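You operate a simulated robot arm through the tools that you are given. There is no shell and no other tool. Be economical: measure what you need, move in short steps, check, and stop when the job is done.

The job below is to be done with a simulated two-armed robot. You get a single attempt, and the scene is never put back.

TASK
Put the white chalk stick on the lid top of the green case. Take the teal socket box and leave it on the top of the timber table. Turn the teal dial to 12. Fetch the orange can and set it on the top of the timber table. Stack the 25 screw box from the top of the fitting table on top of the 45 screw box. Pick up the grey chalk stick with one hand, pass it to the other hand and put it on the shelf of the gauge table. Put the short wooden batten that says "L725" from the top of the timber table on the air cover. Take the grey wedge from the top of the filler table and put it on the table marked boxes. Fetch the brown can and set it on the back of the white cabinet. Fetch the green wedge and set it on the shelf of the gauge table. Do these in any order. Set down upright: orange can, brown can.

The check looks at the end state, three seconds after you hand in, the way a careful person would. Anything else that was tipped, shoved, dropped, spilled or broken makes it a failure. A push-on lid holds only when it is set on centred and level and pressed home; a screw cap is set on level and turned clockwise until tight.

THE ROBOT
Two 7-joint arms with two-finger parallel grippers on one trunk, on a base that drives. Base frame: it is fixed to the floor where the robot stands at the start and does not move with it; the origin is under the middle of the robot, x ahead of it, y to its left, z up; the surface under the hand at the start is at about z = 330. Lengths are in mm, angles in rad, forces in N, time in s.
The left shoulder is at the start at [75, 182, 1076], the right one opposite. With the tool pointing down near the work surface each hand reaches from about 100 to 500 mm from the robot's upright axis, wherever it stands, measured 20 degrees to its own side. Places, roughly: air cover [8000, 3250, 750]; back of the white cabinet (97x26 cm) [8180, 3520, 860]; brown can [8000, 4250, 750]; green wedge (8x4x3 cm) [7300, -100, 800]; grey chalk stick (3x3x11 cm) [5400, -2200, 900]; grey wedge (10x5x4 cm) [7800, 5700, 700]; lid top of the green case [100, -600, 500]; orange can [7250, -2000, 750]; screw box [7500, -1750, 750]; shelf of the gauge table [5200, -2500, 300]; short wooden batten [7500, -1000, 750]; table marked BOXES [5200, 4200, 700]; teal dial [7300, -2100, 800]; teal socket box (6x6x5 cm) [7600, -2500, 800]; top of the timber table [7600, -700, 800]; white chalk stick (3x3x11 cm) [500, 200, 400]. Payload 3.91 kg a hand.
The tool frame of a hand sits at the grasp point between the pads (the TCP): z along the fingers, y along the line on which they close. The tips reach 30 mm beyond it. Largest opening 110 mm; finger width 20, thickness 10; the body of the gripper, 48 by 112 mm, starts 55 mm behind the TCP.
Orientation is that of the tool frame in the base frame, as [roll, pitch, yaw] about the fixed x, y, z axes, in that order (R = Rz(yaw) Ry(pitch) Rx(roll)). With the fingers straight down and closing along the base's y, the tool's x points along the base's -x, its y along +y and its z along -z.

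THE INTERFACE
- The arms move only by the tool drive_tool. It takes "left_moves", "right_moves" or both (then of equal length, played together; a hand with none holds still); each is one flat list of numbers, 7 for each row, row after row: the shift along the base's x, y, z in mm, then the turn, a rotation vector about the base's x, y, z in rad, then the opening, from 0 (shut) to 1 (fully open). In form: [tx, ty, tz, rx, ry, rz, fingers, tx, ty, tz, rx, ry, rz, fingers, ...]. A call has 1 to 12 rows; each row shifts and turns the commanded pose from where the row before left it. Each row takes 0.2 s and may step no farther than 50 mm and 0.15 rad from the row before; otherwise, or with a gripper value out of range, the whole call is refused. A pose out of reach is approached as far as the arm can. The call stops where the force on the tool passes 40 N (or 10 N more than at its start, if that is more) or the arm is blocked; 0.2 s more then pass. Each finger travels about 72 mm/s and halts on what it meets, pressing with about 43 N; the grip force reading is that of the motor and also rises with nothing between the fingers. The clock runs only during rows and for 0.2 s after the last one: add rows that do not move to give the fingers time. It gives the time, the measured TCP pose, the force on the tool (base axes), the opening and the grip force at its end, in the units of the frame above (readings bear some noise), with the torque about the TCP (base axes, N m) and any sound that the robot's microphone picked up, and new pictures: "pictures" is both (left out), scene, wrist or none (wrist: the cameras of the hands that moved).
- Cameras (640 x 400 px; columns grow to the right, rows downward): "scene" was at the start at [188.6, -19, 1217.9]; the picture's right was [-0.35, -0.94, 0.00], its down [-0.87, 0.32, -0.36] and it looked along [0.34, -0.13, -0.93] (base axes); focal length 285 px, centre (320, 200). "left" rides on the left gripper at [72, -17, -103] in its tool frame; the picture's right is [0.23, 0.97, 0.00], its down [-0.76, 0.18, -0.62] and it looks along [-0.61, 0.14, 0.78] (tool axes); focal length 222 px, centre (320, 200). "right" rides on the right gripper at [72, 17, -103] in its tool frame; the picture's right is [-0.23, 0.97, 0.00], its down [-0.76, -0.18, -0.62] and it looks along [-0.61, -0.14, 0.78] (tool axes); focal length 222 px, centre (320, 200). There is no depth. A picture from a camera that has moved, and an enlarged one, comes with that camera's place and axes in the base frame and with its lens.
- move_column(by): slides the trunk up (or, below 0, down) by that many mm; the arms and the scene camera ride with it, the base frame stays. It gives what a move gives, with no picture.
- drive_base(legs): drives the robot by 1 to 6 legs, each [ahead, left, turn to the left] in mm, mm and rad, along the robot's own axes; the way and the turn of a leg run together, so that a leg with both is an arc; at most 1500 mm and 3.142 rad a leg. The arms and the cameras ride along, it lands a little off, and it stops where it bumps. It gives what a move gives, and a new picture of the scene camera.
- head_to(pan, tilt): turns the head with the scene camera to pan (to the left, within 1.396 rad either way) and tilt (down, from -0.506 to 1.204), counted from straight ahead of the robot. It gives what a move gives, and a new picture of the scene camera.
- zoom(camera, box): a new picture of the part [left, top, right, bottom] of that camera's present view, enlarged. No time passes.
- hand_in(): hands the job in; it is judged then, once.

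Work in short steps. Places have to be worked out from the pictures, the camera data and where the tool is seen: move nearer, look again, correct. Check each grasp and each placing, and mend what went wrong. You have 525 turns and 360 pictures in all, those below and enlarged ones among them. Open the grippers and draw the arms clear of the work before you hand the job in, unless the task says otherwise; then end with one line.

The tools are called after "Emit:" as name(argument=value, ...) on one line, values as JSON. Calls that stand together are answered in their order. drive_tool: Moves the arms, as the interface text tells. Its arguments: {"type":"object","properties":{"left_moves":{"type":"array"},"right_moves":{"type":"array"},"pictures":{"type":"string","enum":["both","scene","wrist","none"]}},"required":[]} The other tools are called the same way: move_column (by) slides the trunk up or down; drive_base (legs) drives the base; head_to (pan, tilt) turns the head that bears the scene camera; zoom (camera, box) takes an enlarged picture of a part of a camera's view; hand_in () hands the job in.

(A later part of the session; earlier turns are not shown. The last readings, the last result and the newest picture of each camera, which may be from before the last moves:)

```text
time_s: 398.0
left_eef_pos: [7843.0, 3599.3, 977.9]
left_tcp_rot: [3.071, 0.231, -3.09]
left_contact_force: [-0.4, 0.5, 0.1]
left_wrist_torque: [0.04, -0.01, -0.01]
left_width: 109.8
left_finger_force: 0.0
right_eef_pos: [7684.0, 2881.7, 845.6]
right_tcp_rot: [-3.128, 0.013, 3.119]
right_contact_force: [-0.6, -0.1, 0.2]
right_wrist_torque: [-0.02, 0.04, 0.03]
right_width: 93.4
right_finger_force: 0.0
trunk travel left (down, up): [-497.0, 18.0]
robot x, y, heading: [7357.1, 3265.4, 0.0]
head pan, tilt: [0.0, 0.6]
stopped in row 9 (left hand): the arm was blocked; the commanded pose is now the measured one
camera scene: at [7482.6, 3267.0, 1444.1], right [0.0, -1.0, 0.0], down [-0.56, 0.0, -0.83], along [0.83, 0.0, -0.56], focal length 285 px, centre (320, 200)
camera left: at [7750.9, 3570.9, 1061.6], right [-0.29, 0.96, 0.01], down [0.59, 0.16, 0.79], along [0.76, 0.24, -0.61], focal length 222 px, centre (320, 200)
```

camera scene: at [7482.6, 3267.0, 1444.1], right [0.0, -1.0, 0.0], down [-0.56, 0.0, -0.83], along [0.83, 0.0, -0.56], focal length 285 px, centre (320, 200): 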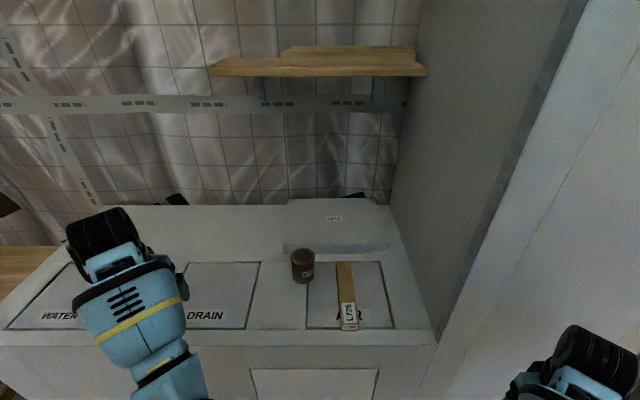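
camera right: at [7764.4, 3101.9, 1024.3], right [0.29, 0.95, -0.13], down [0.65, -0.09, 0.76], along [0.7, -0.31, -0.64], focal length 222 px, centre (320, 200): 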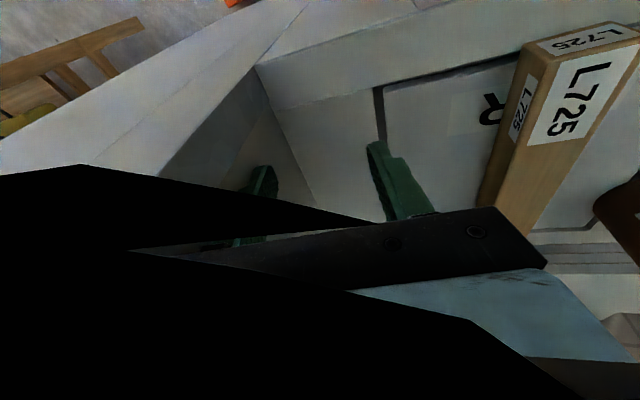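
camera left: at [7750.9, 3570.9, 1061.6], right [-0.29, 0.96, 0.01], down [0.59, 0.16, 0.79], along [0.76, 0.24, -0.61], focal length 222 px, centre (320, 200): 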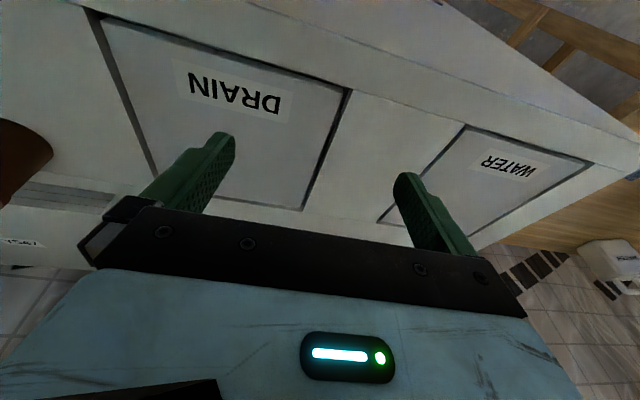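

Extend the left hand forward, then across toward the can at safe height.

Emit:
drive_tool(left_moves=[40, -15, 5, 0.02, -0.05, 0, 1, 40, -25, 0, 0.02, -0.05, 0, 1, 30, -35, 0, 0.02, -0.05, -0.03, 1, 20, -45, 0, 0, -0.05, -0.04, 1, 5, -45, 0, 0, 0, -0.04, 1, 0, -45, 0, 0, 0, -0.04, 1, -5, -45, 0, 0, 0, 0, 1, 0, -30, 0, 0, 0, 0, 1, 0, 0, 0, 0, 0, 0, 1], pictures="both")

```text
time_s: 400.2
left_eef_pos: [7989.5, 3365.7, 984.1]
left_tcp_rot: [2.956, 0.444, 3.066]
left_contact_force: [-0.1, 0.3, -0.6]
left_wrist_torque: [0.02, 0.01, 0.0]
left_width: 109.8
left_finger_force: 0.1
right_eef_pos: [7683.7, 2882.3, 845.3]
right_tcp_rot: [-3.128, 0.012, 3.118]
right_contact_force: [0.3, 0.5, 0.0]
right_wrist_torque: [0.03, 0.02, -0.03]
right_width: 93.3
right_finger_force: 0.0
trunk travel left (down, up): [-497.0, 18.0]
robot x, y, heading: [7357.3, 3264.3, 0.001]
head pan, tilt: [0.0, 0.6]
stopped in row 9 (left hand): the arm was blocked; the commanded pose is now the measured one
camera scene: at [7482.6, 3267.0, 1444.1], right [0.0, -1.0, 0.0], down [-0.56, 0.0, -0.83], along [0.83, 0.0, -0.56], focal length 285 px, centre (320, 200)
camera left: at [7880.2, 3339.8, 1042.7], right [-0.21, 0.98, 0.06], down [0.41, 0.03, 0.91], along [0.89, 0.22, -0.41], focal length 222 px, centre (320, 200)
```

scene: 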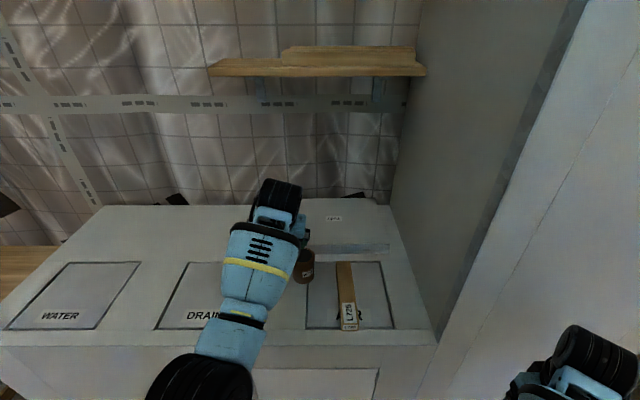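
left: 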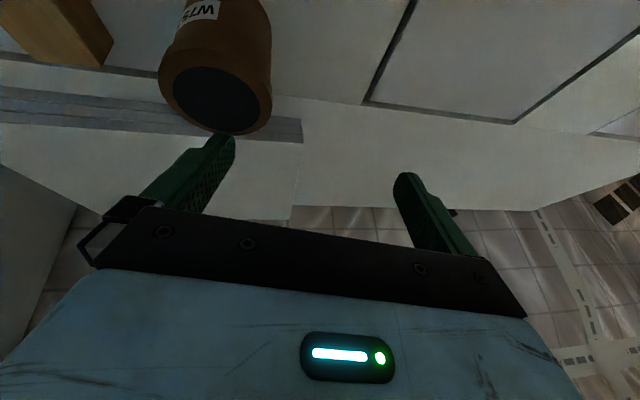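

Yaw the left hand right to allow more lateral travel.

Emit:
drive_tool(left_moves=[0, -10, -3, 0, 0, -0.1, 1, -4, -15, -3, 0, 0, -0.1, 1, -6, -15, -3, 0, 0, -0.1, 1, -8, -15, -3, 0, 0, -0.05, 1, 0, 0, 0, 0, 0, 0, 1], pictures="wrist")

```text
time_s: 401.4
left_eef_pos: [7978.9, 3327.2, 979.4]
left_tcp_rot: [2.936, 0.453, 2.724]
left_contact_force: [0.1, -0.7, 0.0]
left_wrist_torque: [-0.02, -0.02, 0.0]
left_width: 109.9
left_finger_force: 0.0
right_eef_pos: [7685.1, 2881.5, 845.4]
right_tcp_rot: [-3.129, 0.015, 3.118]
right_contact_force: [-0.2, -0.5, 0.4]
right_wrist_torque: [0.0, -0.01, -0.01]
right_width: 93.5
right_finger_force: 0.0
trunk travel left (down, up): [-497.0, 18.0]
robot x, y, heading: [7359.6, 3265.9, -0.001]
head pan, tilt: [0.0, 0.6]
camera left: at [7866.0, 3336.4, 1036.0], right [0.12, 0.99, 0.08], down [0.39, -0.12, 0.91], along [0.91, -0.08, -0.4], focal length 222 px, centre (320, 200)
```

left: 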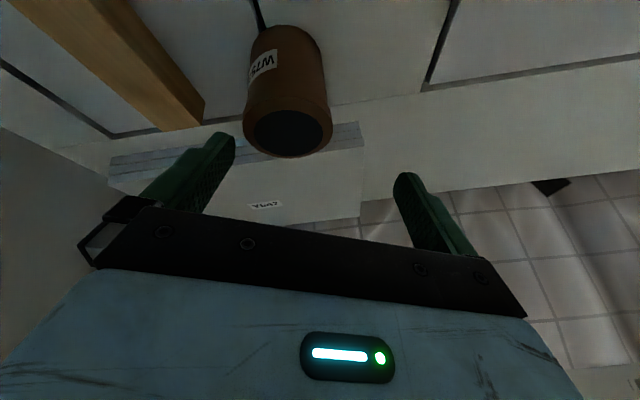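

Emit:
drive_tool(left_moves=[0, -4, 0, -0.055, 0.025, -0.08, 1, 0, -4, 0, -0.055, 0.025, -0.08, 1, 0, -4, 0, -0.055, 0.025, -0.06, 1, 0, 0, 0, 0, 0, 0, 1], pictures="wrist")

```text
time_s: 402.4
left_eef_pos: [7971.0, 3295.5, 973.2]
left_tcp_rot: [-3.121, 0.459, 2.579]
left_contact_force: [0.6, 0.0, 0.2]
left_wrist_torque: [0.0, -0.01, 0.01]
left_width: 110.0
left_finger_force: 0.1
right_eef_pos: [7683.5, 2882.3, 845.6]
right_tcp_rot: [-3.129, 0.014, 3.118]
right_contact_force: [-0.4, 0.0, 0.1]
right_wrist_torque: [0.07, 0.0, 0.0]
right_width: 93.6
right_finger_force: 0.0
trunk travel left (down, up): [-497.0, 18.0]
robot x, y, heading: [7359.4, 3269.8, -0.007]
head pan, tilt: [0.0, 0.6]
camera left: at [7869.5, 3342.8, 1034.4], right [0.35, 0.93, -0.12], down [0.45, -0.06, 0.89], along [0.82, -0.37, -0.43], focal length 222 px, centre (320, 200)
```

left: 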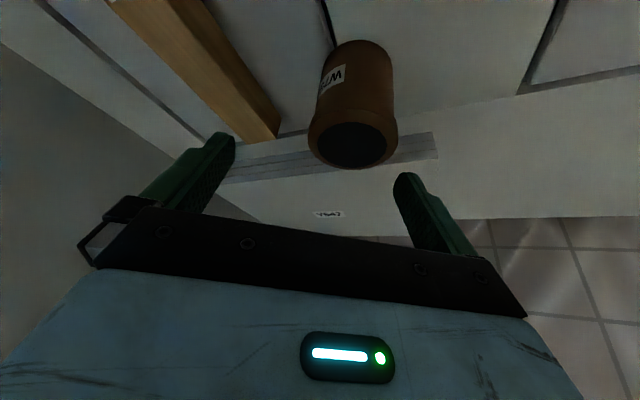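

Orientation is good. Shift laterally to centre on the can, then approach along the tool axis.

Emit:
drive_tool(left_moves=[3, 17, 0, 0, 0, 0, 1, 2, 16, 0, 0, 0, 0, 1, 8, -5, -20, 0, 0, 0, 1, 0, 0, 0, 0, 0, 0, 1], pictures="wrist")

```text
time_s: 403.4
left_eef_pos: [7983.5, 3323.0, 953.1]
left_tcp_rot: [-3.123, 0.459, 2.582]
left_contact_force: [0.9, 0.0, -0.2]
left_wrist_torque: [-0.01, -0.01, 0.01]
left_width: 109.9
left_finger_force: 0.1
right_eef_pos: [7684.7, 2880.8, 844.8]
right_tcp_rot: [-3.127, 0.014, 3.119]
right_contact_force: [-1.0, 0.5, -0.1]
right_wrist_torque: [-0.05, 0.02, -0.02]
right_width: 93.4
right_finger_force: 0.0
trunk travel left (down, up): [-497.0, 18.0]
robot x, y, heading: [7357.4, 3266.5, 0.0]
head pan, tilt: [0.0, 0.6]
camera left: at [7882.9, 3371.0, 1014.4], right [0.35, 0.93, -0.12], down [0.45, -0.06, 0.89], along [0.82, -0.37, -0.43], focal length 222 px, centre (320, 200)
```

left: 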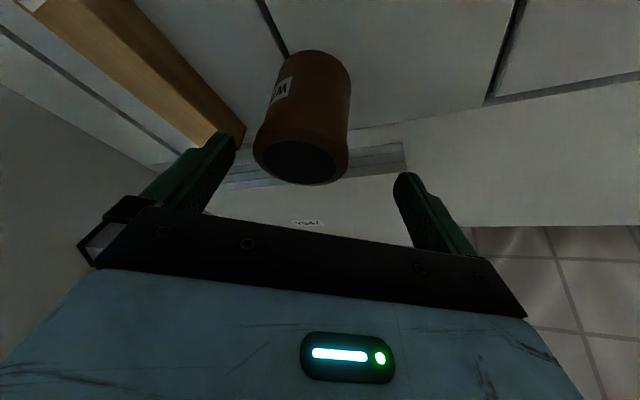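

Emit:
drive_tool(left_moves=[-6, -10, 0, 0, 0, 0, 1, 4, -3, -15, 0, 0, 0, 1, 4, -3, -15, 0, 0, 0, 1, 3, -3, -15, 0, 0, 0, 1, 0, 0, 0, 0, 0, 0, 1], pictures="wrist")

```text
time_s: 404.6
left_eef_pos: [7989.0, 3305.3, 905.2]
left_tcp_rot: [-3.123, 0.459, 2.582]
left_contact_force: [-0.7, 0.1, -0.5]
left_wrist_torque: [-0.01, 0.04, 0.01]
left_width: 110.0
left_finger_force: 0.1
right_eef_pos: [7683.2, 2881.4, 845.9]
right_tcp_rot: [-3.128, 0.013, 3.12]
right_contact_force: [0.1, -0.4, -0.1]
right_wrist_torque: [-0.02, 0.0, 0.02]
right_width: 93.5
right_finger_force: 0.0
trunk travel left (down, up): [-497.0, 18.0]
robot x, y, heading: [7359.4, 3266.3, -0.003]
head pan, tilt: [0.0, 0.6]
camera left: at [7887.1, 3352.2, 969.0], right [0.35, 0.93, -0.12], down [0.45, -0.06, 0.89], along [0.82, -0.37, -0.43], focal length 222 px, centre (320, 200)
```

left: 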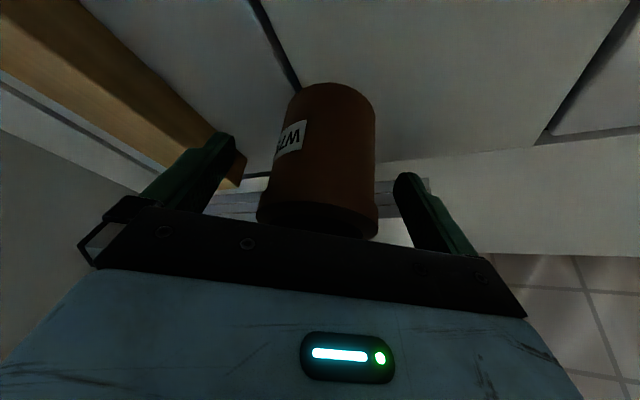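

Emit:
drive_tool(left_moves=[-2, -4, -6, 0, 0, 0, 1, 0, 0, 0, 0, 0, 0, 0.75, 0, 0, 0, 0, 0, 0, 0.6, 0, 0, 0, 0, 0, 0, 0.4, 0, 0, 0, 0, 0, 0, 0.4, 0, 0, 0, 0, 0, 0, 0.4], pictures="wrist")

```text
time_s: 406.0
left_eef_pos: [7987.1, 3301.5, 901.8]
left_tcp_rot: [-3.123, 0.459, 2.583]
left_contact_force: [0.9, 1.2, -0.4]
left_wrist_torque: [0.04, -0.03, -0.02]
left_width: 58.9
left_finger_force: 43.2
right_eef_pos: [7685.0, 2882.0, 845.4]
right_tcp_rot: [-3.129, 0.015, 3.118]
right_contact_force: [-0.2, -0.7, 0.6]
right_wrist_torque: [-0.02, -0.02, -0.03]
right_width: 93.3
right_finger_force: 0.0
trunk travel left (down, up): [-497.0, 18.0]
robot x, y, heading: [7356.8, 3267.6, -0.002]
head pan, tilt: [0.0, 0.6]
camera left: at [7884.9, 3348.1, 963.0], right [0.35, 0.93, -0.12], down [0.45, -0.06, 0.89], along [0.82, -0.37, -0.43], focal length 222 px, centre (320, 200)
```

left: 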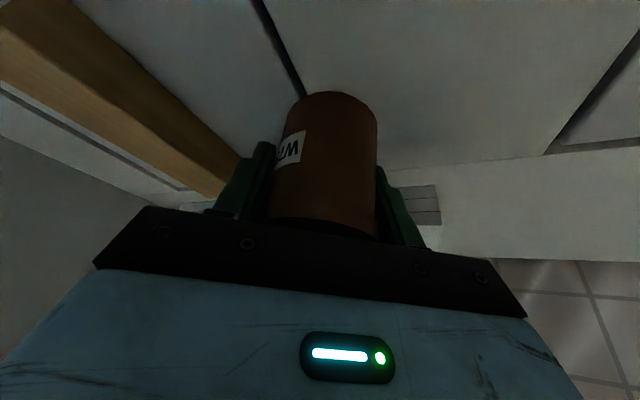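

Gripped. Lift and swing left while yawing back, toward y≈3470.

Emit:
drive_tool(left_moves=[0, 5, 25, 0, 0, 0, 0.4, 0, 15, 20, 0, 0, 0.05, 0.4, 0, 30, 0, 0, 0, 0.1, 0.4, 0, 35, 0, 0, 0, 0.1, 0.4, 5, 35, 0, 0, 0, 0.1, 0.4, 10, 35, 0, 0, 0, 0.1, 0.4, 10, 15, 0, 0, 0, 0.1, 0.4, 0, 0, 0, 0, 0, 0, 0.4], pictures="both")

```text
time_s: 407.8
left_eef_pos: [8012.9, 3470.5, 946.2]
left_tcp_rot: [-3.122, 0.46, 3.133]
left_contact_force: [0.3, 0.0, -1.8]
left_wrist_torque: [-0.01, -0.02, 0.02]
left_width: 58.6
left_finger_force: 43.1
right_eef_pos: [7684.7, 2882.3, 845.0]
right_tcp_rot: [-3.127, 0.013, 3.119]
right_contact_force: [0.0, -0.1, -0.4]
right_wrist_torque: [-0.01, 0.02, 0.01]
right_width: 93.4
right_finger_force: 0.0
trunk travel left (down, up): [-497.0, 18.0]
robot x, y, heading: [7355.0, 3265.6, 0.002]
head pan, tilt: [0.0, 0.6]
camera scene: at [7482.5, 3267.2, 1444.1], right [0.0, -1.0, 0.0], down [-0.56, 0.0, -0.83], along [0.83, 0.0, -0.56], focal length 285 px, centre (320, 200)
camera left: at [7902.2, 3457.9, 1007.9], right [-0.19, 0.98, -0.12], down [0.41, 0.19, 0.89], along [0.89, 0.12, -0.43], focal length 222 px, centre (320, 200)
```

scene: 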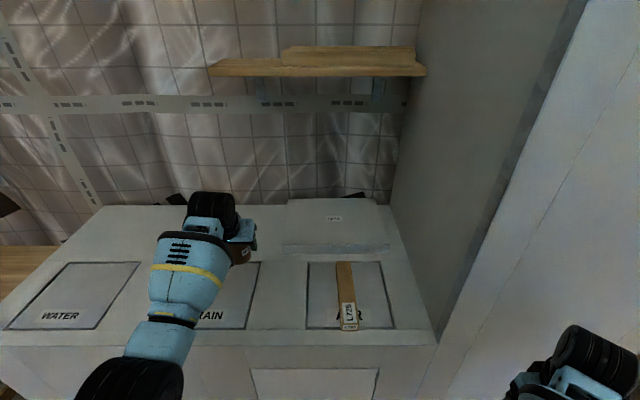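
left: 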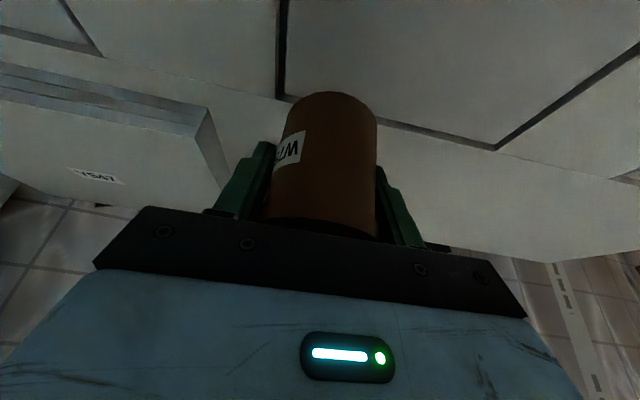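

Extend toward the back strip, then lower with the trunk.

Emit:
drive_tool(left_moves=[20, 5, 10, 0, 0, 0, 0.4, 20, 5, 10, 0, 0, 0, 0.4, 14, 0, 5, 0, 0, 0, 0.4, 0, 0, 0, 0, 0, 0, 0.4], pictures="none")

Emit:
move_column(by=-50)

Emit:
drive_tool(left_moves=[4, 0, 0, 0, 0, 0, 0.4, 0, 0, 0, 0, 0, 0, 0.4], pictures="both")

```text
time_s: 408.8
left_eef_pos: [8065.7, 3479.6, 970.9]
left_tcp_rot: [-3.121, 0.459, 3.131]
left_contact_force: [-0.4, -0.1, -1.5]
left_wrist_torque: [0.0, -0.04, 0.02]
left_width: 58.9
left_finger_force: 43.1
right_eef_pos: [7684.6, 2881.3, 845.2]
right_tcp_rot: [-3.128, 0.012, 3.119]
right_contact_force: [0.0, -0.8, -0.2]
right_wrist_torque: [-0.01, -0.02, 0.01]
right_width: 93.6
right_finger_force: 0.1
trunk travel left (down, up): [-497.0, 18.0]
robot x, y, heading: [7359.8, 3267.1, -0.005]
head pan, tilt: [0.0, 0.6]
```

```text
time_s: 409.7
left_eef_pos: [8066.3, 3479.9, 923.0]
left_tcp_rot: [-3.121, 0.461, 3.134]
left_contact_force: [0.4, -0.3, -1.0]
left_wrist_torque: [0.01, -0.01, 0.0]
left_width: 58.5
left_finger_force: 43.1
right_eef_pos: [7680.4, 2861.9, 801.1]
right_tcp_rot: [-3.081, 0.007, 3.115]
right_contact_force: [-0.4, 0.1, 0.0]
right_wrist_torque: [-0.01, -0.02, 0.01]
right_width: 93.6
right_finger_force: 0.0
trunk travel left (down, up): [-447.0, 68.0]
robot x, y, heading: [7354.6, 3268.5, -0.003]
head pan, tilt: [0.0, 0.6]
```

```text
time_s: 410.3
left_eef_pos: [8069.6, 3481.4, 920.3]
left_tcp_rot: [-3.122, 0.46, 3.131]
left_contact_force: [0.2, -0.5, -2.4]
left_wrist_torque: [-0.02, 0.0, -0.02]
left_width: 58.7
left_finger_force: 43.0
right_eef_pos: [7681.4, 2862.2, 800.7]
right_tcp_rot: [-3.084, 0.011, 3.114]
right_contact_force: [0.7, -0.2, 0.1]
right_wrist_torque: [0.0, 0.03, 0.04]
right_width: 93.4
right_finger_force: 0.0
trunk travel left (down, up): [-447.0, 68.0]
robot x, y, heading: [7359.6, 3266.7, 0.001]
head pan, tilt: [0.0, 0.6]
camera scene: at [7534.6, 3267.0, 1383.9], right [0.0, -1.0, 0.0], down [-0.56, 0.0, -0.83], along [0.83, 0.0, -0.56], focal length 285 px, centre (320, 200)
camera left: at [7959.5, 3468.3, 982.9], right [-0.18, 0.98, -0.12], down [0.41, 0.19, 0.89], along [0.89, 0.12, -0.43], focal length 222 px, centre (320, 200)
```

scene: 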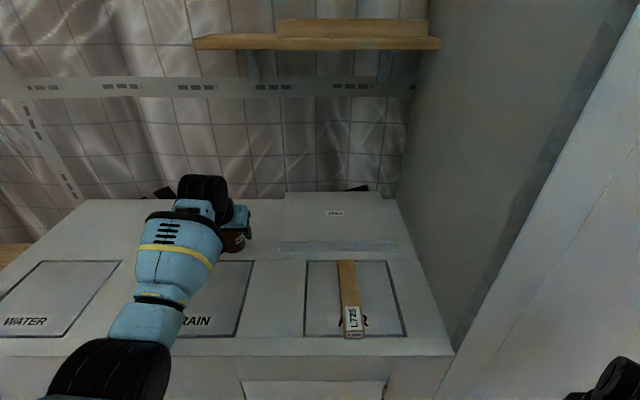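
left: 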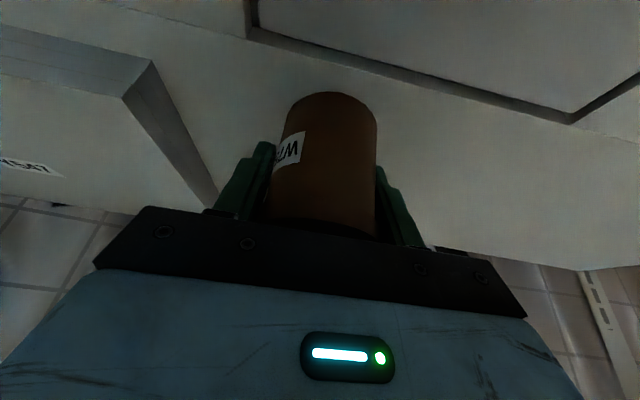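

Clear. Lower with trunk to contact.

Emit:
move_column(by=-14)

Emit:
move_column(by=-4)

```text
time_s: 410.9
left_eef_pos: [8070.8, 3480.6, 907.0]
left_tcp_rot: [-3.121, 0.459, 3.132]
left_contact_force: [0.2, 0.5, -1.6]
left_wrist_torque: [0.0, -0.02, -0.03]
left_width: 58.6
left_finger_force: 43.5
right_eef_pos: [7679.8, 2858.4, 786.6]
right_tcp_rot: [-3.074, 0.008, 3.111]
right_contact_force: [0.2, 0.6, 0.6]
right_wrist_torque: [-0.01, 0.0, 0.01]
right_width: 93.6
right_finger_force: 0.2
trunk travel left (down, up): [-433.0, 82.0]
robot x, y, heading: [7358.7, 3267.3, -0.004]
head pan, tilt: [0.0, 0.6]
```

```text
time_s: 411.4
left_eef_pos: [8070.4, 3481.9, 902.6]
left_tcp_rot: [-3.123, 0.46, 3.132]
left_contact_force: [0.0, 0.3, -1.6]
left_wrist_torque: [-0.01, -0.01, 0.02]
left_width: 58.8
left_finger_force: 42.6
right_eef_pos: [7680.0, 2857.7, 783.9]
right_tcp_rot: [-3.071, 0.007, 3.111]
right_contact_force: [0.1, -0.9, -1.4]
right_wrist_torque: [0.0, 0.03, -0.03]
right_width: 93.8
right_finger_force: 0.1
trunk travel left (down, up): [-429.0, 86.0]
robot x, y, heading: [7356.4, 3268.8, -0.005]
head pan, tilt: [0.0, 0.6]
```

Emit:
drive_tool(left_moves=[0, 0, -1.5, 0, 0, 0, 0.4, 0, 0, -1.5, 0, 0, 0, 0.4, 0, 0, -1.5, 0, 0, 0, 0.4, 0, 0, 0, 0, 0, 0, 0.4], pictures="none")

```text
time_s: 412.4
left_eef_pos: [8070.5, 3481.7, 901.9]
left_tcp_rot: [-3.123, 0.464, 3.132]
left_contact_force: [0.3, 2.0, 9.1]
left_wrist_torque: [-0.1, -0.13, 0.05]
left_width: 58.8
left_finger_force: 43.3
right_eef_pos: [7681.9, 2857.9, 784.5]
right_tcp_rot: [-3.074, 0.014, 3.111]
right_contact_force: [-0.4, -0.1, -0.1]
right_wrist_torque: [0.02, -0.02, -0.01]
right_width: 93.3
right_finger_force: 0.1
trunk travel left (down, up): [-429.0, 86.0]
robot x, y, heading: [7361.9, 3267.6, -0.005]
head pan, tilt: [0.0, 0.6]
```

Contact (9 N). Release, withdraw along the tool axis.

Emit:
drive_tool(left_moves=[0, 0, 1, 0, 0, 0, 0.4, 0, 0, 0, 0, 0, 0, 0.6, 0, 0, 0, 0, 0, 0, 0.75, 0, 0, 0, 0, 0, 0, 0.8, 0, 0, 0, 0, 0, 0, 0.8, -12, 0, 24, 0, 0, 0, 0.8, -18, 0, 36, 0, 0, 0, 0.8, -30, 0, 30, 0, 0, 0, 0.8, -40, 10, 0, 0, 0, 0, 0.8, -40, 10, 0, 0, 0.08, 0, 0.8, 0, 0, 0, 0, 0, 0, 0.8], pictures="both")

```text
time_s: 414.9
left_eef_pos: [7930.2, 3499.5, 990.4]
left_tcp_rot: [-3.122, 0.377, 3.13]
left_contact_force: [-0.7, 0.4, -0.7]
left_wrist_torque: [0.0, 0.0, 0.02]
left_width: 88.1
left_finger_force: 0.0
right_eef_pos: [7685.2, 2857.7, 785.7]
right_tcp_rot: [-3.075, 0.018, 3.109]
right_contact_force: [0.9, -0.3, 0.1]
right_wrist_torque: [0.01, 0.01, 0.0]
right_width: 93.3
right_finger_force: 0.1
trunk travel left (down, up): [-429.0, 86.0]
robot x, y, heading: [7357.7, 3266.5, -0.002]
head pan, tilt: [0.0, 0.6]
camera scene: at [7547.2, 3265.3, 1361.6], right [0.0, -1.0, 0.0], down [-0.57, 0.0, -0.82], along [0.82, 0.0, -0.57], focal length 285 px, centre (320, 200)
camera left: at [7824.5, 3486.7, 1060.6], right [-0.19, 0.98, -0.1], down [0.48, 0.18, 0.86], along [0.85, 0.12, -0.51], focal length 222 px, centre (320, 200)
```

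scene: 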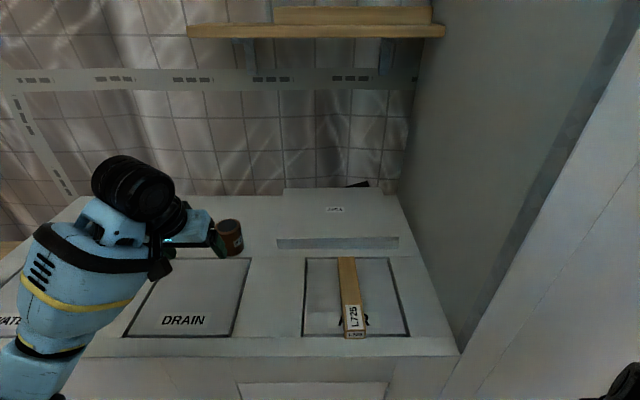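
left: 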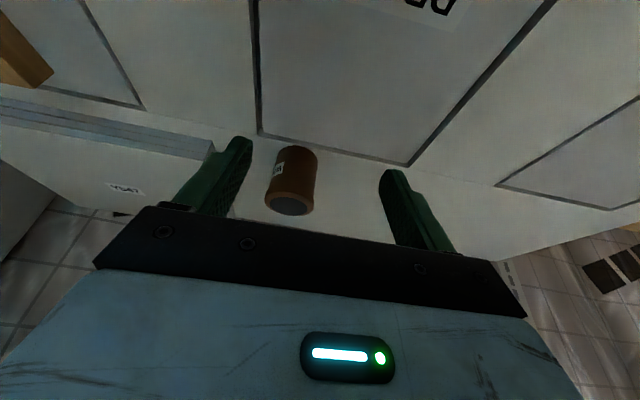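

Brown can stands on the back strip. Now tidy the left hand, back off and go to the far end of the filler table for the grey wedge.

Emit:
drive_tool(left_moves=[-40, 15, 0, 0, 0.09, 0, 0.8, -40, 15, 0, 0, 0.09, 0, 0.8, -40, 15, -10, 0, 0.1, 0, 0.8, -40, 15, -15, 0, 0.09, 0, 0.8, 0, 0, 0, 0, 0, 0, 0.8], pictures="none")

Emit:
drive_base(legs=[[-480, 0, 0], [0, 1100, 0], [0, 1100, 0]])

Emit:
head_to(pan=0.2, tilt=0.5)

```text
time_s: 416.1
left_eef_pos: [7770.2, 3560.4, 963.3]
left_tcp_rot: [-3.118, 0.007, 3.133]
left_contact_force: [0.0, -0.4, -0.5]
left_wrist_torque: [0.0, 0.01, 0.0]
left_width: 88.0
left_finger_force: 0.1
right_eef_pos: [7684.6, 2858.6, 785.9]
right_tcp_rot: [-3.075, 0.016, 3.109]
right_contact_force: [-0.2, 0.4, -0.3]
right_wrist_torque: [-0.03, 0.0, -0.01]
right_width: 93.5
right_finger_force: 0.1
trunk travel left (down, up): [-429.0, 86.0]
robot x, y, heading: [7360.2, 3265.5, 0.001]
head pan, tilt: [0.0, 0.6]
```

```text
time_s: 435.3
left_eef_pos: [7276.9, 5509.9, 965.2]
left_tcp_rot: [-3.114, 0.008, 3.121]
left_contact_force: [-0.4, -0.3, -0.9]
left_wrist_torque: [-0.02, 0.01, -0.03]
left_width: 88.1
left_finger_force: 0.0
right_eef_pos: [7198.0, 4813.8, 786.7]
right_tcp_rot: [-3.075, 0.025, 3.116]
right_contact_force: [-0.4, 0.1, 0.2]
right_wrist_torque: [0.01, 0.0, 0.01]
right_width: 93.7
right_finger_force: 0.1
trunk travel left (down, up): [-429.0, 86.0]
robot x, y, heading: [6873.2, 5224.3, 0.004]
head pan, tilt: [0.0, 0.6]
stopped in leg 3: the robot was blocked; the commanded pose is now the measured one
camera scene: at [7056.8, 5220.2, 1362.3], right [0.0, -1.0, 0.0], down [-0.56, 0.0, -0.83], along [0.83, 0.0, -0.56], focal length 285 px, centre (320, 200)
```

scene: 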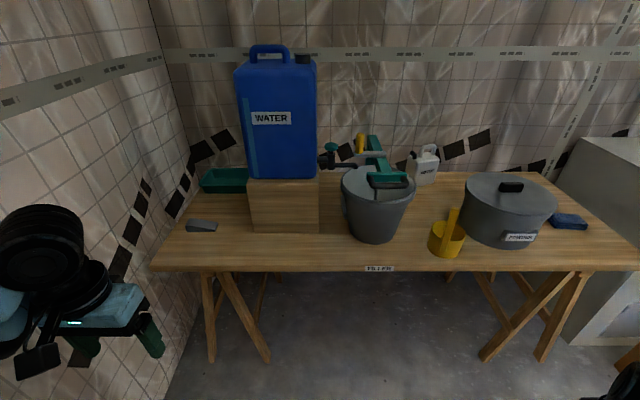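

```text
time_s: 436.0
left_eef_pos: [7277.7, 5511.1, 964.6]
left_tcp_rot: [-3.116, 0.006, 3.121]
left_contact_force: [0.1, 0.3, -0.3]
left_wrist_torque: [0.02, 0.0, 0.0]
left_width: 87.7
left_finger_force: 0.0
right_eef_pos: [7198.0, 4812.4, 785.8]
right_tcp_rot: [-3.076, 0.023, 3.114]
right_contact_force: [-0.2, 0.2, -0.1]
right_wrist_torque: [0.01, 0.01, -0.01]
right_width: 93.6
right_finger_force: 0.0
trunk travel left (down, up): [-429.0, 86.0]
robot x, y, heading: [6869.2, 5224.4, 0.006]
head pan, tilt: [0.201, 0.499]
camera scene: at [7057.7, 5238.0, 1371.3], right [0.2, -0.98, 0.0], down [-0.47, -0.09, -0.88], along [0.86, 0.18, -0.48], focal length 285 px, centre (320, 200)
```

scene: 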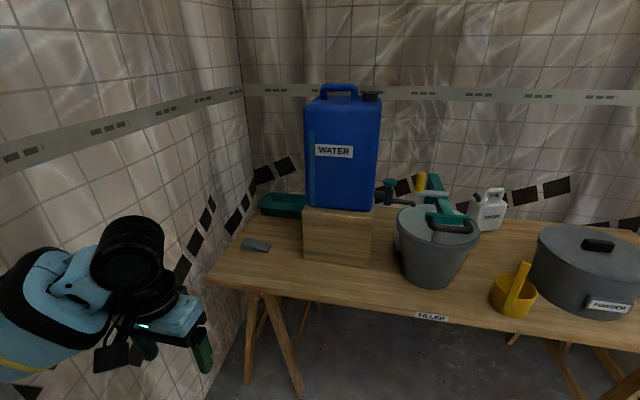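

Left side blocked by the wall, but the wedge (≈[7855,5654]) is reachable by the left hand from here. Raise trunk, shift right slightly, and go forward 430.

Emit:
move_column(by=86)

Emit:
drive_base(legs=[[0, -30, -0.006], [430, 0, 0]])

```text
time_s: 437.2
left_eef_pos: [7278.2, 5509.6, 1059.3]
left_tcp_rot: [-3.122, 0.02, 3.122]
left_contact_force: [1.2, -0.8, -0.3]
left_wrist_torque: [0.05, 0.09, 0.01]
left_width: 88.0
left_finger_force: 0.1
right_eef_pos: [7200.6, 4811.1, 877.4]
right_tcp_rot: [-3.078, 0.034, 3.112]
right_contact_force: [0.6, -0.3, -0.7]
right_wrist_torque: [0.01, 0.0, 0.0]
right_width: 93.5
right_finger_force: 0.1
trunk travel left (down, up): [-514.0, 0.0]
robot x, y, heading: [6872.6, 5225.6, -0.001]
head pan, tilt: [0.201, 0.499]
```

```text
time_s: 438.9
left_eef_pos: [7330.6, 5486.6, 1044.9]
left_tcp_rot: [-3.119, -0.011, 3.139]
left_contact_force: [-0.5, 0.7, -1.5]
left_wrist_torque: [0.0, 0.0, 0.03]
left_width: 88.0
left_finger_force: 0.1
right_eef_pos: [7260.7, 4785.3, 874.4]
right_tcp_rot: [-3.076, 0.028, 3.121]
right_contact_force: [0.2, -0.6, 0.6]
right_wrist_torque: [-0.01, 0.02, -0.01]
right_width: 93.5
right_finger_force: 0.0
trunk travel left (down, up): [-514.0, 0.0]
robot x, y, heading: [6931.0, 5194.3, 0.012]
head pan, tilt: [0.201, 0.499]
stopped in leg 2: the robot was blocked; the commanded pose is now the measured one
camera scene: at [7022.6, 5207.6, 1470.9], right [0.21, -0.98, 0.0], down [-0.46, -0.1, -0.88], along [0.86, 0.18, -0.47], focal length 285 px, centre (320, 200)
```

scene: 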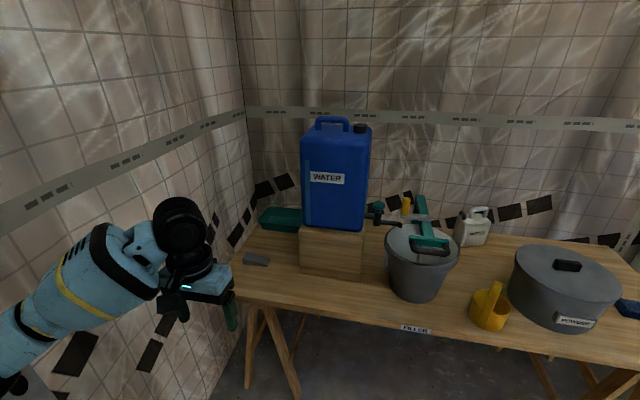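

Blocked again. Look left to see what is touching.

Emit:
head_to(pan=1.0, tilt=0.7)

```text
time_s: 440.0
left_eef_pos: [7329.6, 5485.0, 1045.1]
left_tcp_rot: [-3.116, -0.007, 3.133]
left_contact_force: [1.5, -0.1, 0.3]
left_wrist_torque: [0.0, 0.0, -0.01]
left_width: 87.8
left_finger_force: 0.1
right_eef_pos: [7257.8, 4785.0, 873.9]
right_tcp_rot: [-3.076, 0.029, 3.12]
right_contact_force: [0.2, 0.7, -0.3]
right_wrist_torque: [0.01, 0.01, 0.01]
right_width: 93.3
right_finger_force: 0.0
trunk travel left (down, up): [-514.0, 0.0]
robot x, y, heading: [6934.4, 5194.9, 0.007]
head pan, tilt: [1.0, 0.7]
camera scene: at [6976.8, 5261.6, 1453.1], right [0.84, -0.54, 0.01], down [-0.34, -0.54, -0.77], along [0.42, 0.65, -0.64], focal length 285 px, centre (320, 200)
```

scene: 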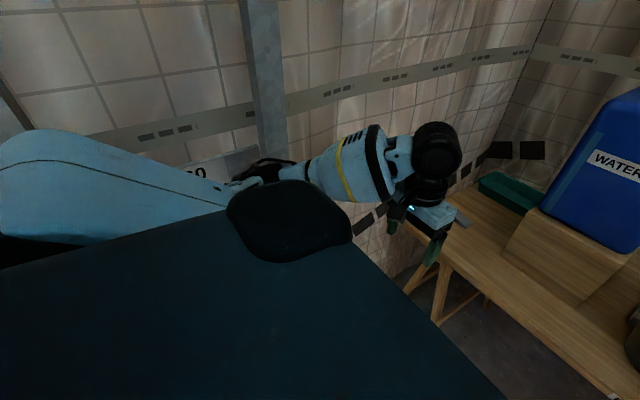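

The left elbow is at a wall stud. Shift right and extend the left arm forward to pull the elbow in.

Emit:
drive_base(legs=[[0, -120, -0.01]])

Emit:
drive_tool(left_moves=[40, 0, -10, 0, 0, 0, 0.8, 40, 0, -10, 0, 0, 0, 0.8, 40, 0, -10, 0, 0, 0, 0.8, 40, 0, -10, 0, 0, 0, 0.8, 40, 0, 0, 0, 0, 0, 0.8, 0, 0, 0, 0, 0, 0, 0.8], pictures="scene")

```text
time_s: 441.8
left_eef_pos: [7341.3, 5363.8, 1040.6]
left_tcp_rot: [-3.114, -0.013, 3.123]
left_contact_force: [0.2, -0.3, -1.0]
left_wrist_torque: [0.02, 0.02, -0.02]
left_width: 88.0
left_finger_force: 0.1
right_eef_pos: [7260.0, 4664.7, 874.1]
right_tcp_rot: [-3.073, 0.019, 3.108]
right_contact_force: [-0.2, 0.4, -1.1]
right_wrist_torque: [0.03, 0.03, 0.02]
right_width: 93.5
right_finger_force: 0.1
trunk travel left (down, up): [-514.0, 0.0]
robot x, y, heading: [6936.3, 5077.1, -0.006]
head pan, tilt: [1.0, 0.7]
camera scene: at [6989.4, 5146.7, 1452.4], right [0.84, -0.54, 0.0], down [-0.35, -0.54, -0.77], along [0.42, 0.64, -0.64], focal length 285 px, centre (320, 200)
```

scene: 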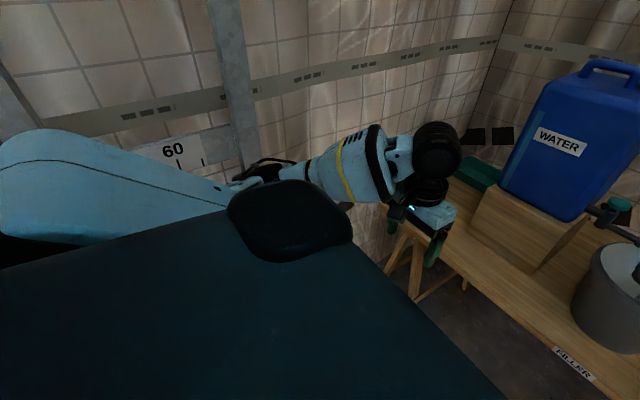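

```text
time_s: 443.1
left_eef_pos: [7540.2, 5365.5, 1000.4]
left_tcp_rot: [-3.112, -0.015, 3.121]
left_contact_force: [0.0, -0.2, -0.1]
left_wrist_torque: [-0.01, -0.03, -0.01]
left_width: 88.1
left_finger_force: 0.1
right_eef_pos: [7260.1, 4664.7, 874.6]
right_tcp_rot: [-3.07, 0.021, 3.11]
right_contact_force: [-0.2, 0.1, -0.5]
right_wrist_torque: [0.01, 0.03, 0.03]
right_width: 93.4
right_finger_force: 0.0
trunk travel left (down, up): [-514.0, 0.0]
robot x, y, heading: [6934.7, 5075.0, -0.008]
head pan, tilt: [1.0, 0.7]
camera scene: at [6988.8, 5147.5, 1452.4], right [0.84, -0.54, 0.0], down [-0.35, -0.54, -0.76], along [0.42, 0.64, -0.64], focal length 285 px, centre (320, 200)
```

scene: 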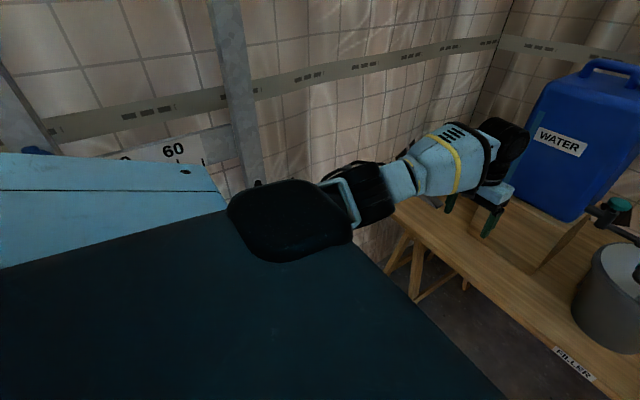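

Elbow is in now. Move the hand left, then bring the base left 60 and forward 340.

Emit:
drive_tool(left_moves=[-10, 40, -10, 0, 0, 0, 0.8, -10, 40, -10, 0, 0, 0, 0.8, -10, 40, 0, 0, 0, 0, 0.8, -10, 40, 0, 0, 0, 0, 0.8, 0, 0, 0, 0, 0, 0, 0.8], pictures="none")

Emit:
drive_base(legs=[[0, 40, 0.008], [320, 0, 0]])

Emit:
head_to(pan=0.7, tilt=0.7)

```text
time_s: 444.4
left_eef_pos: [7501.4, 5523.8, 981.6]
left_tcp_rot: [-3.114, -0.016, 3.121]
left_contact_force: [-0.2, -0.7, 0.7]
left_wrist_torque: [0.03, 0.0, -0.01]
left_width: 88.1
left_finger_force: 0.0
right_eef_pos: [7260.5, 4664.8, 873.5]
right_tcp_rot: [-3.073, 0.02, 3.109]
right_contact_force: [0.2, -0.4, 0.0]
right_wrist_torque: [0.01, -0.01, 0.02]
right_width: 93.4
right_finger_force: 0.1
trunk travel left (down, up): [-514.0, 0.0]
robot x, y, heading: [6932.0, 5074.6, -0.005]
head pan, tilt: [1.0, 0.7]
```

```text
time_s: 447.1
left_eef_pos: [7816.7, 5568.4, 982.2]
left_tcp_rot: [-3.113, -0.017, 3.13]
left_contact_force: [0.5, 0.4, 0.2]
left_wrist_torque: [-0.02, 0.04, 0.0]
left_width: 88.0
left_finger_force: 0.1
right_eef_pos: [7580.9, 4706.4, 872.0]
right_tcp_rot: [-3.072, 0.019, 3.112]
right_contact_force: [0.1, -0.3, 0.0]
right_wrist_torque: [-0.04, 0.04, 0.0]
right_width: 93.4
right_finger_force: 0.0
trunk travel left (down, up): [-514.0, 0.0]
robot x, y, heading: [7254.3, 5113.8, -0.001]
head pan, tilt: [1.0, 0.7]
camera scene: at [7308.4, 5187.6, 1452.4], right [0.84, -0.54, 0.0], down [-0.35, -0.54, -0.76], along [0.41, 0.64, -0.64], focal length 285 px, centre (320, 200)
```

scene: 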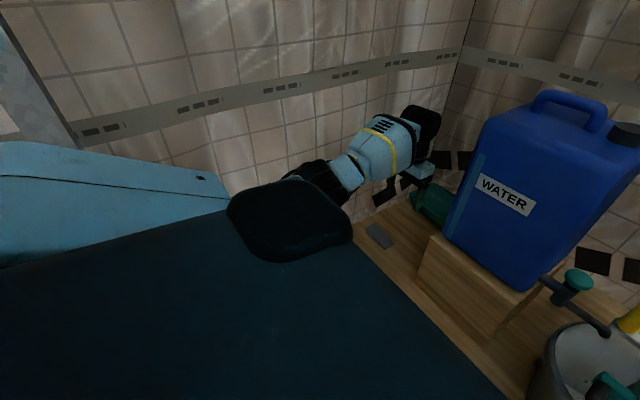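

```text
time_s: 447.9
left_eef_pos: [7816.8, 5568.2, 981.5]
left_tcp_rot: [-3.113, -0.014, 3.129]
left_contact_force: [-0.1, 1.4, -0.2]
left_wrist_torque: [-0.02, 0.02, 0.02]
left_width: 88.2
left_finger_force: 0.0
right_eef_pos: [7580.9, 4707.4, 872.4]
right_tcp_rot: [-3.071, 0.022, 3.112]
right_contact_force: [-0.3, 0.1, -0.3]
right_wrist_torque: [0.01, 0.02, -0.02]
right_width: 93.7
right_finger_force: 0.1
trunk travel left (down, up): [-514.0, 0.0]
robot x, y, heading: [7253.5, 5112.5, 0.001]
head pan, tilt: [0.7, 0.7]
camera scene: at [7326.9, 5171.0, 1452.4], right [0.65, -0.76, 0.0], down [-0.49, -0.42, -0.77], along [0.58, 0.49, -0.64], focal length 285 px, centre (320, 200)
```

scene: 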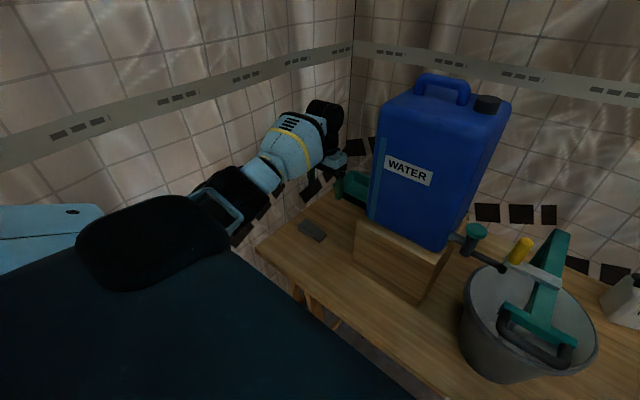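

Emit:
zoom(camera="left", box=[0, 0, 640, 400])

```text
1.00 times, centred on (320, 200) of left (not enlarged: the box is as wide or as high as the picture)
camera zoom: at [7746.7, 5556.4, 1087.3], right [-0.22, 0.98, -0.03], down [0.77, 0.19, 0.61], along [0.6, 0.11, -0.79], focal length 222 px, centre (320, 200)
```

zoom: 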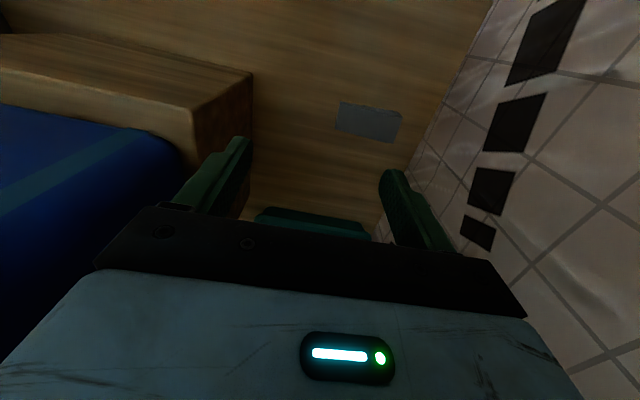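

Emit:
zoom(camera="left", box=[310, 80, 430, 170])

Emit:
zoom(camera="scene", box=[270, 200, 360, 260])

```text
4.44 times, centred on (370, 125) of left
camera zoom: at [7746.7, 5556.4, 1087.3], right [-0.22, 0.98, -0.03], down [0.77, 0.19, 0.61], along [0.6, 0.11, -0.79], focal length 987 px, centre (98, 533)
```

zoom: 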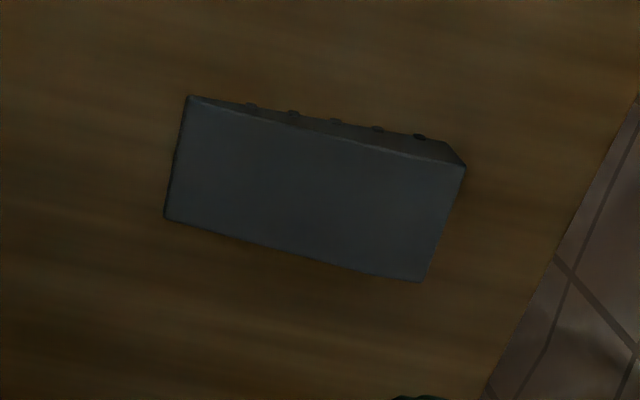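

```text
6.67 times, centred on (315, 230) of scene
camera zoom: at [7326.9, 5171.0, 1452.4], right [0.65, -0.76, 0.0], down [-0.49, -0.42, -0.77], along [0.58, 0.49, -0.64], focal length 1898 px, centre (353, 0)
```

zoom: 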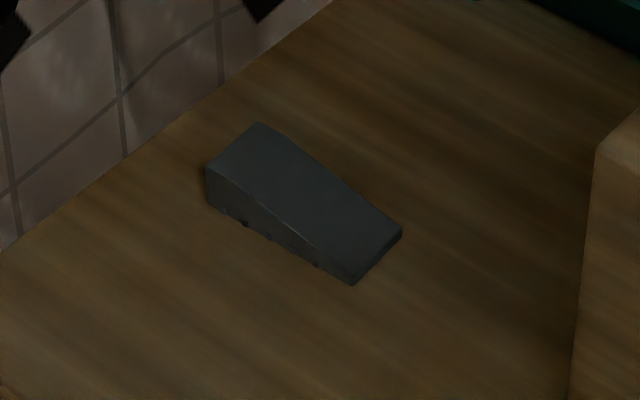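

Wedge lies at ≈[7852,5652], 100 long along y, thick end toward the wall. I need to come closer; first pull the right hand back.

Emit:
drive_tool(right_moves=[0, -10, -25, -0.05, 0, 0, 0.85, -15, 0, -20, -0.02, 0, 0, 0.85, -25, 0, -10, 0, 0, 0, 0.85, -25, 0, -10, 0, 0, 0, 0.85, -25, 0, 0, 0, 0, 0, 0.85, -15, 0, 0, 0, 0, 0, 0.85, 0, 0, 0, 0, 0, 0, 0.85], left_moves=[0, 10, 0, 0, 0, 0, 0.9, 0, 10, 0, 0, 0, 0, 0.9, 0, 0, 0, 0, 0, 0, 0.9, 0, 0, 0, 0, 0, 0, 0.9, 0, 0, 0, 0, 0, 0, 0.9, 0, 0, 0, 0, 0, 0, 0.9, 0, 0, 0, 0, 0, 0, 0.9], pictures="none")

Emit:
drive_base(legs=[[100, 60, 0]])

```text
time_s: 449.5
left_eef_pos: [7817.3, 5589.4, 981.1]
left_tcp_rot: [-3.111, -0.015, 3.13]
left_contact_force: [0.0, -0.7, 0.7]
left_wrist_torque: [-0.01, -0.02, -0.02]
left_width: 99.1
left_finger_force: 0.1
right_eef_pos: [7475.8, 4696.5, 807.1]
right_tcp_rot: [-3.004, 0.024, 3.114]
right_contact_force: [0.4, 0.4, 0.3]
right_wrist_torque: [0.03, -0.02, 0.01]
right_width: 93.6
right_finger_force: 0.1
trunk travel left (down, up): [-514.0, 0.0]
robot x, y, heading: [7249.4, 5116.0, 0.003]
head pan, tilt: [0.7, 0.7]
```

```text
time_s: 450.7
left_eef_pos: [7915.3, 5647.9, 981.3]
left_tcp_rot: [-3.113, -0.013, 3.129]
left_contact_force: [-0.3, 0.0, 0.3]
left_wrist_torque: [-0.03, -0.02, 0.0]
left_width: 98.7
left_finger_force: 0.1
right_eef_pos: [7574.5, 4756.2, 806.4]
right_tcp_rot: [-3.003, 0.023, 3.117]
right_contact_force: [0.2, -0.3, 0.4]
right_wrist_torque: [-0.02, -0.01, -0.02]
right_width: 93.2
right_finger_force: 0.0
trunk travel left (down, up): [-514.0, 0.0]
robot x, y, heading: [7348.7, 5178.4, 0.001]
head pan, tilt: [0.7, 0.7]
camera scene: at [7426.3, 5230.3, 1452.4], right [0.65, -0.76, 0.0], down [-0.49, -0.42, -0.77], along [0.58, 0.49, -0.64], focal length 285 px, centre (320, 200)
```

scene: 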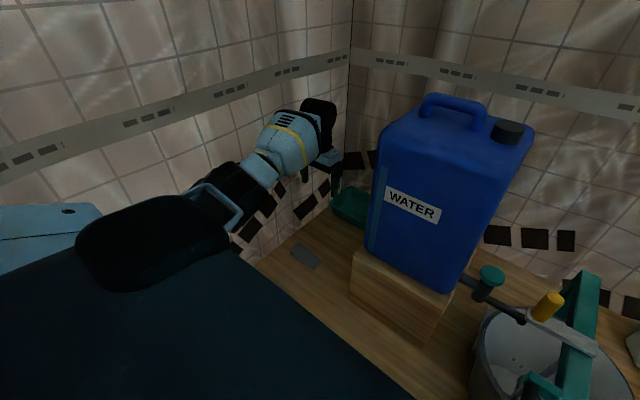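

Rotate the left hand 97° so it closes across the wedge's width, moving over it.

Emit:
drive_tool(left_moves=[-5, 1, 0, 0, 0, 0.14, 0.9, -5, 1, 0, 0, 0, 0.14, 0.9, -5, 1, 0, 0, 0, 0.14, 0.9, -5, 1, 0, 0, 0, 0.14, 0.9, -5, 1, 0, 0, 0, 0.14, 0.9, -5, 1, 0, 0, 0, 0.14, 0.9, -5, 1, 0, 0, 0, 0.14, 0.9, -5, 1, 0, 0, 0, 0.14, 0.9, -5, 1, 0, 0, 0, 0.14, 0.9, -5, 1, 0, 0, 0, 0.14, 0.9, -5, 1, 0, 0, 0, 0.14, 0.9, -5, 1, 0, 0, 0, 0.14, 0.9], pictures="both")

```text
time_s: 453.3
left_eef_pos: [7855.4, 5660.3, 981.0]
left_tcp_rot: [-3.112, -0.016, -1.471]
left_contact_force: [-0.4, -0.8, -0.4]
left_wrist_torque: [0.02, 0.02, -0.03]
left_width: 98.9
left_finger_force: 0.0
right_eef_pos: [7574.4, 4757.0, 807.3]
right_tcp_rot: [-3.0, 0.024, 3.115]
right_contact_force: [0.7, 0.5, 0.2]
right_wrist_torque: [-0.03, 0.0, -0.03]
right_width: 93.5
right_finger_force: 0.0
trunk travel left (down, up): [-514.0, 0.0]
robot x, y, heading: [7351.6, 5175.3, 0.004]
head pan, tilt: [0.7, 0.7]
camera scene: at [7425.9, 5230.7, 1452.4], right [0.65, -0.76, 0.0], down [-0.49, -0.42, -0.76], along [0.58, 0.49, -0.64], focal length 285 px, centre (320, 200)
camera left: at [7877.4, 5592.4, 1086.8], right [-0.95, -0.32, -0.02], down [-0.27, 0.75, 0.61], along [-0.18, 0.58, -0.79], focal length 222 px, centre (320, 200)
```

scene: 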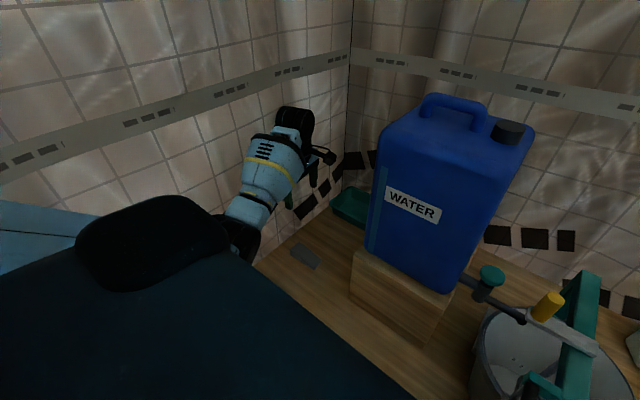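
left: 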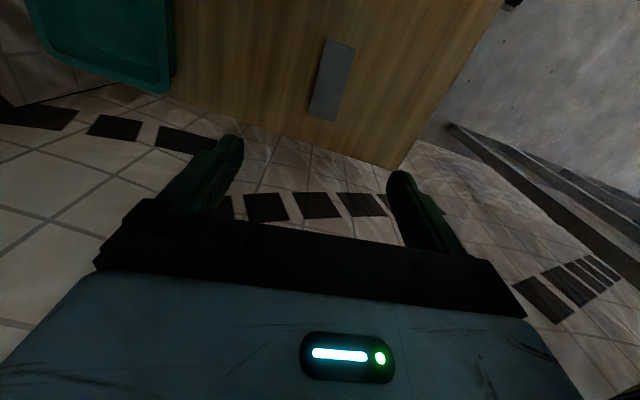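

Aligned over the wedge. Lower trunk 200, then check.

Emit:
move_column(by=-190)

Emit:
drive_tool(left_moves=[-4, 7, -20, 0, 0, 0, 0.9, 0, 0, 0, 0, 0, 0, 0.9], pictures="wrist")

```text
time_s: 455.4
left_eef_pos: [7856.9, 5658.4, 791.3]
left_tcp_rot: [-3.112, -0.016, -1.474]
left_contact_force: [-0.5, -0.3, -0.9]
left_wrist_torque: [0.0, 0.01, -0.01]
left_width: 98.6
left_finger_force: 0.0
right_eef_pos: [7575.4, 4757.2, 617.9]
right_tcp_rot: [-3.003, 0.024, 3.115]
right_contact_force: [0.3, 0.2, 0.3]
right_wrist_torque: [-0.04, -0.03, 0.0]
right_width: 93.6
right_finger_force: 0.1
trunk travel left (down, up): [-324.0, 190.0]
robot x, y, heading: [7350.5, 5176.7, 0.003]
head pan, tilt: [0.7, 0.7]
```

```text
time_s: 456.0
left_eef_pos: [7852.3, 5666.8, 771.4]
left_tcp_rot: [-3.112, -0.016, -1.475]
left_contact_force: [-0.4, -0.1, 0.8]
left_wrist_torque: [0.01, 0.0, -0.03]
left_width: 98.9
left_finger_force: 0.0
right_eef_pos: [7576.2, 4756.7, 617.7]
right_tcp_rot: [-3.004, 0.024, 3.114]
right_contact_force: [-0.4, -0.5, 0.6]
right_wrist_torque: [0.0, 0.0, -0.04]
right_width: 93.7
right_finger_force: 0.0
trunk travel left (down, up): [-324.0, 190.0]
robot x, y, heading: [7352.2, 5174.4, 0.004]
head pan, tilt: [0.7, 0.7]
camera left: at [7873.5, 5598.7, 876.2], right [-0.95, -0.32, -0.03], down [-0.27, 0.75, 0.61], along [-0.18, 0.58, -0.79], focal length 222 px, centre (320, 200)
```

left: 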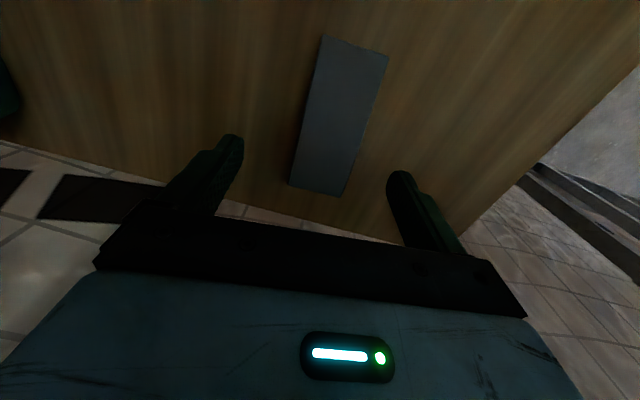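

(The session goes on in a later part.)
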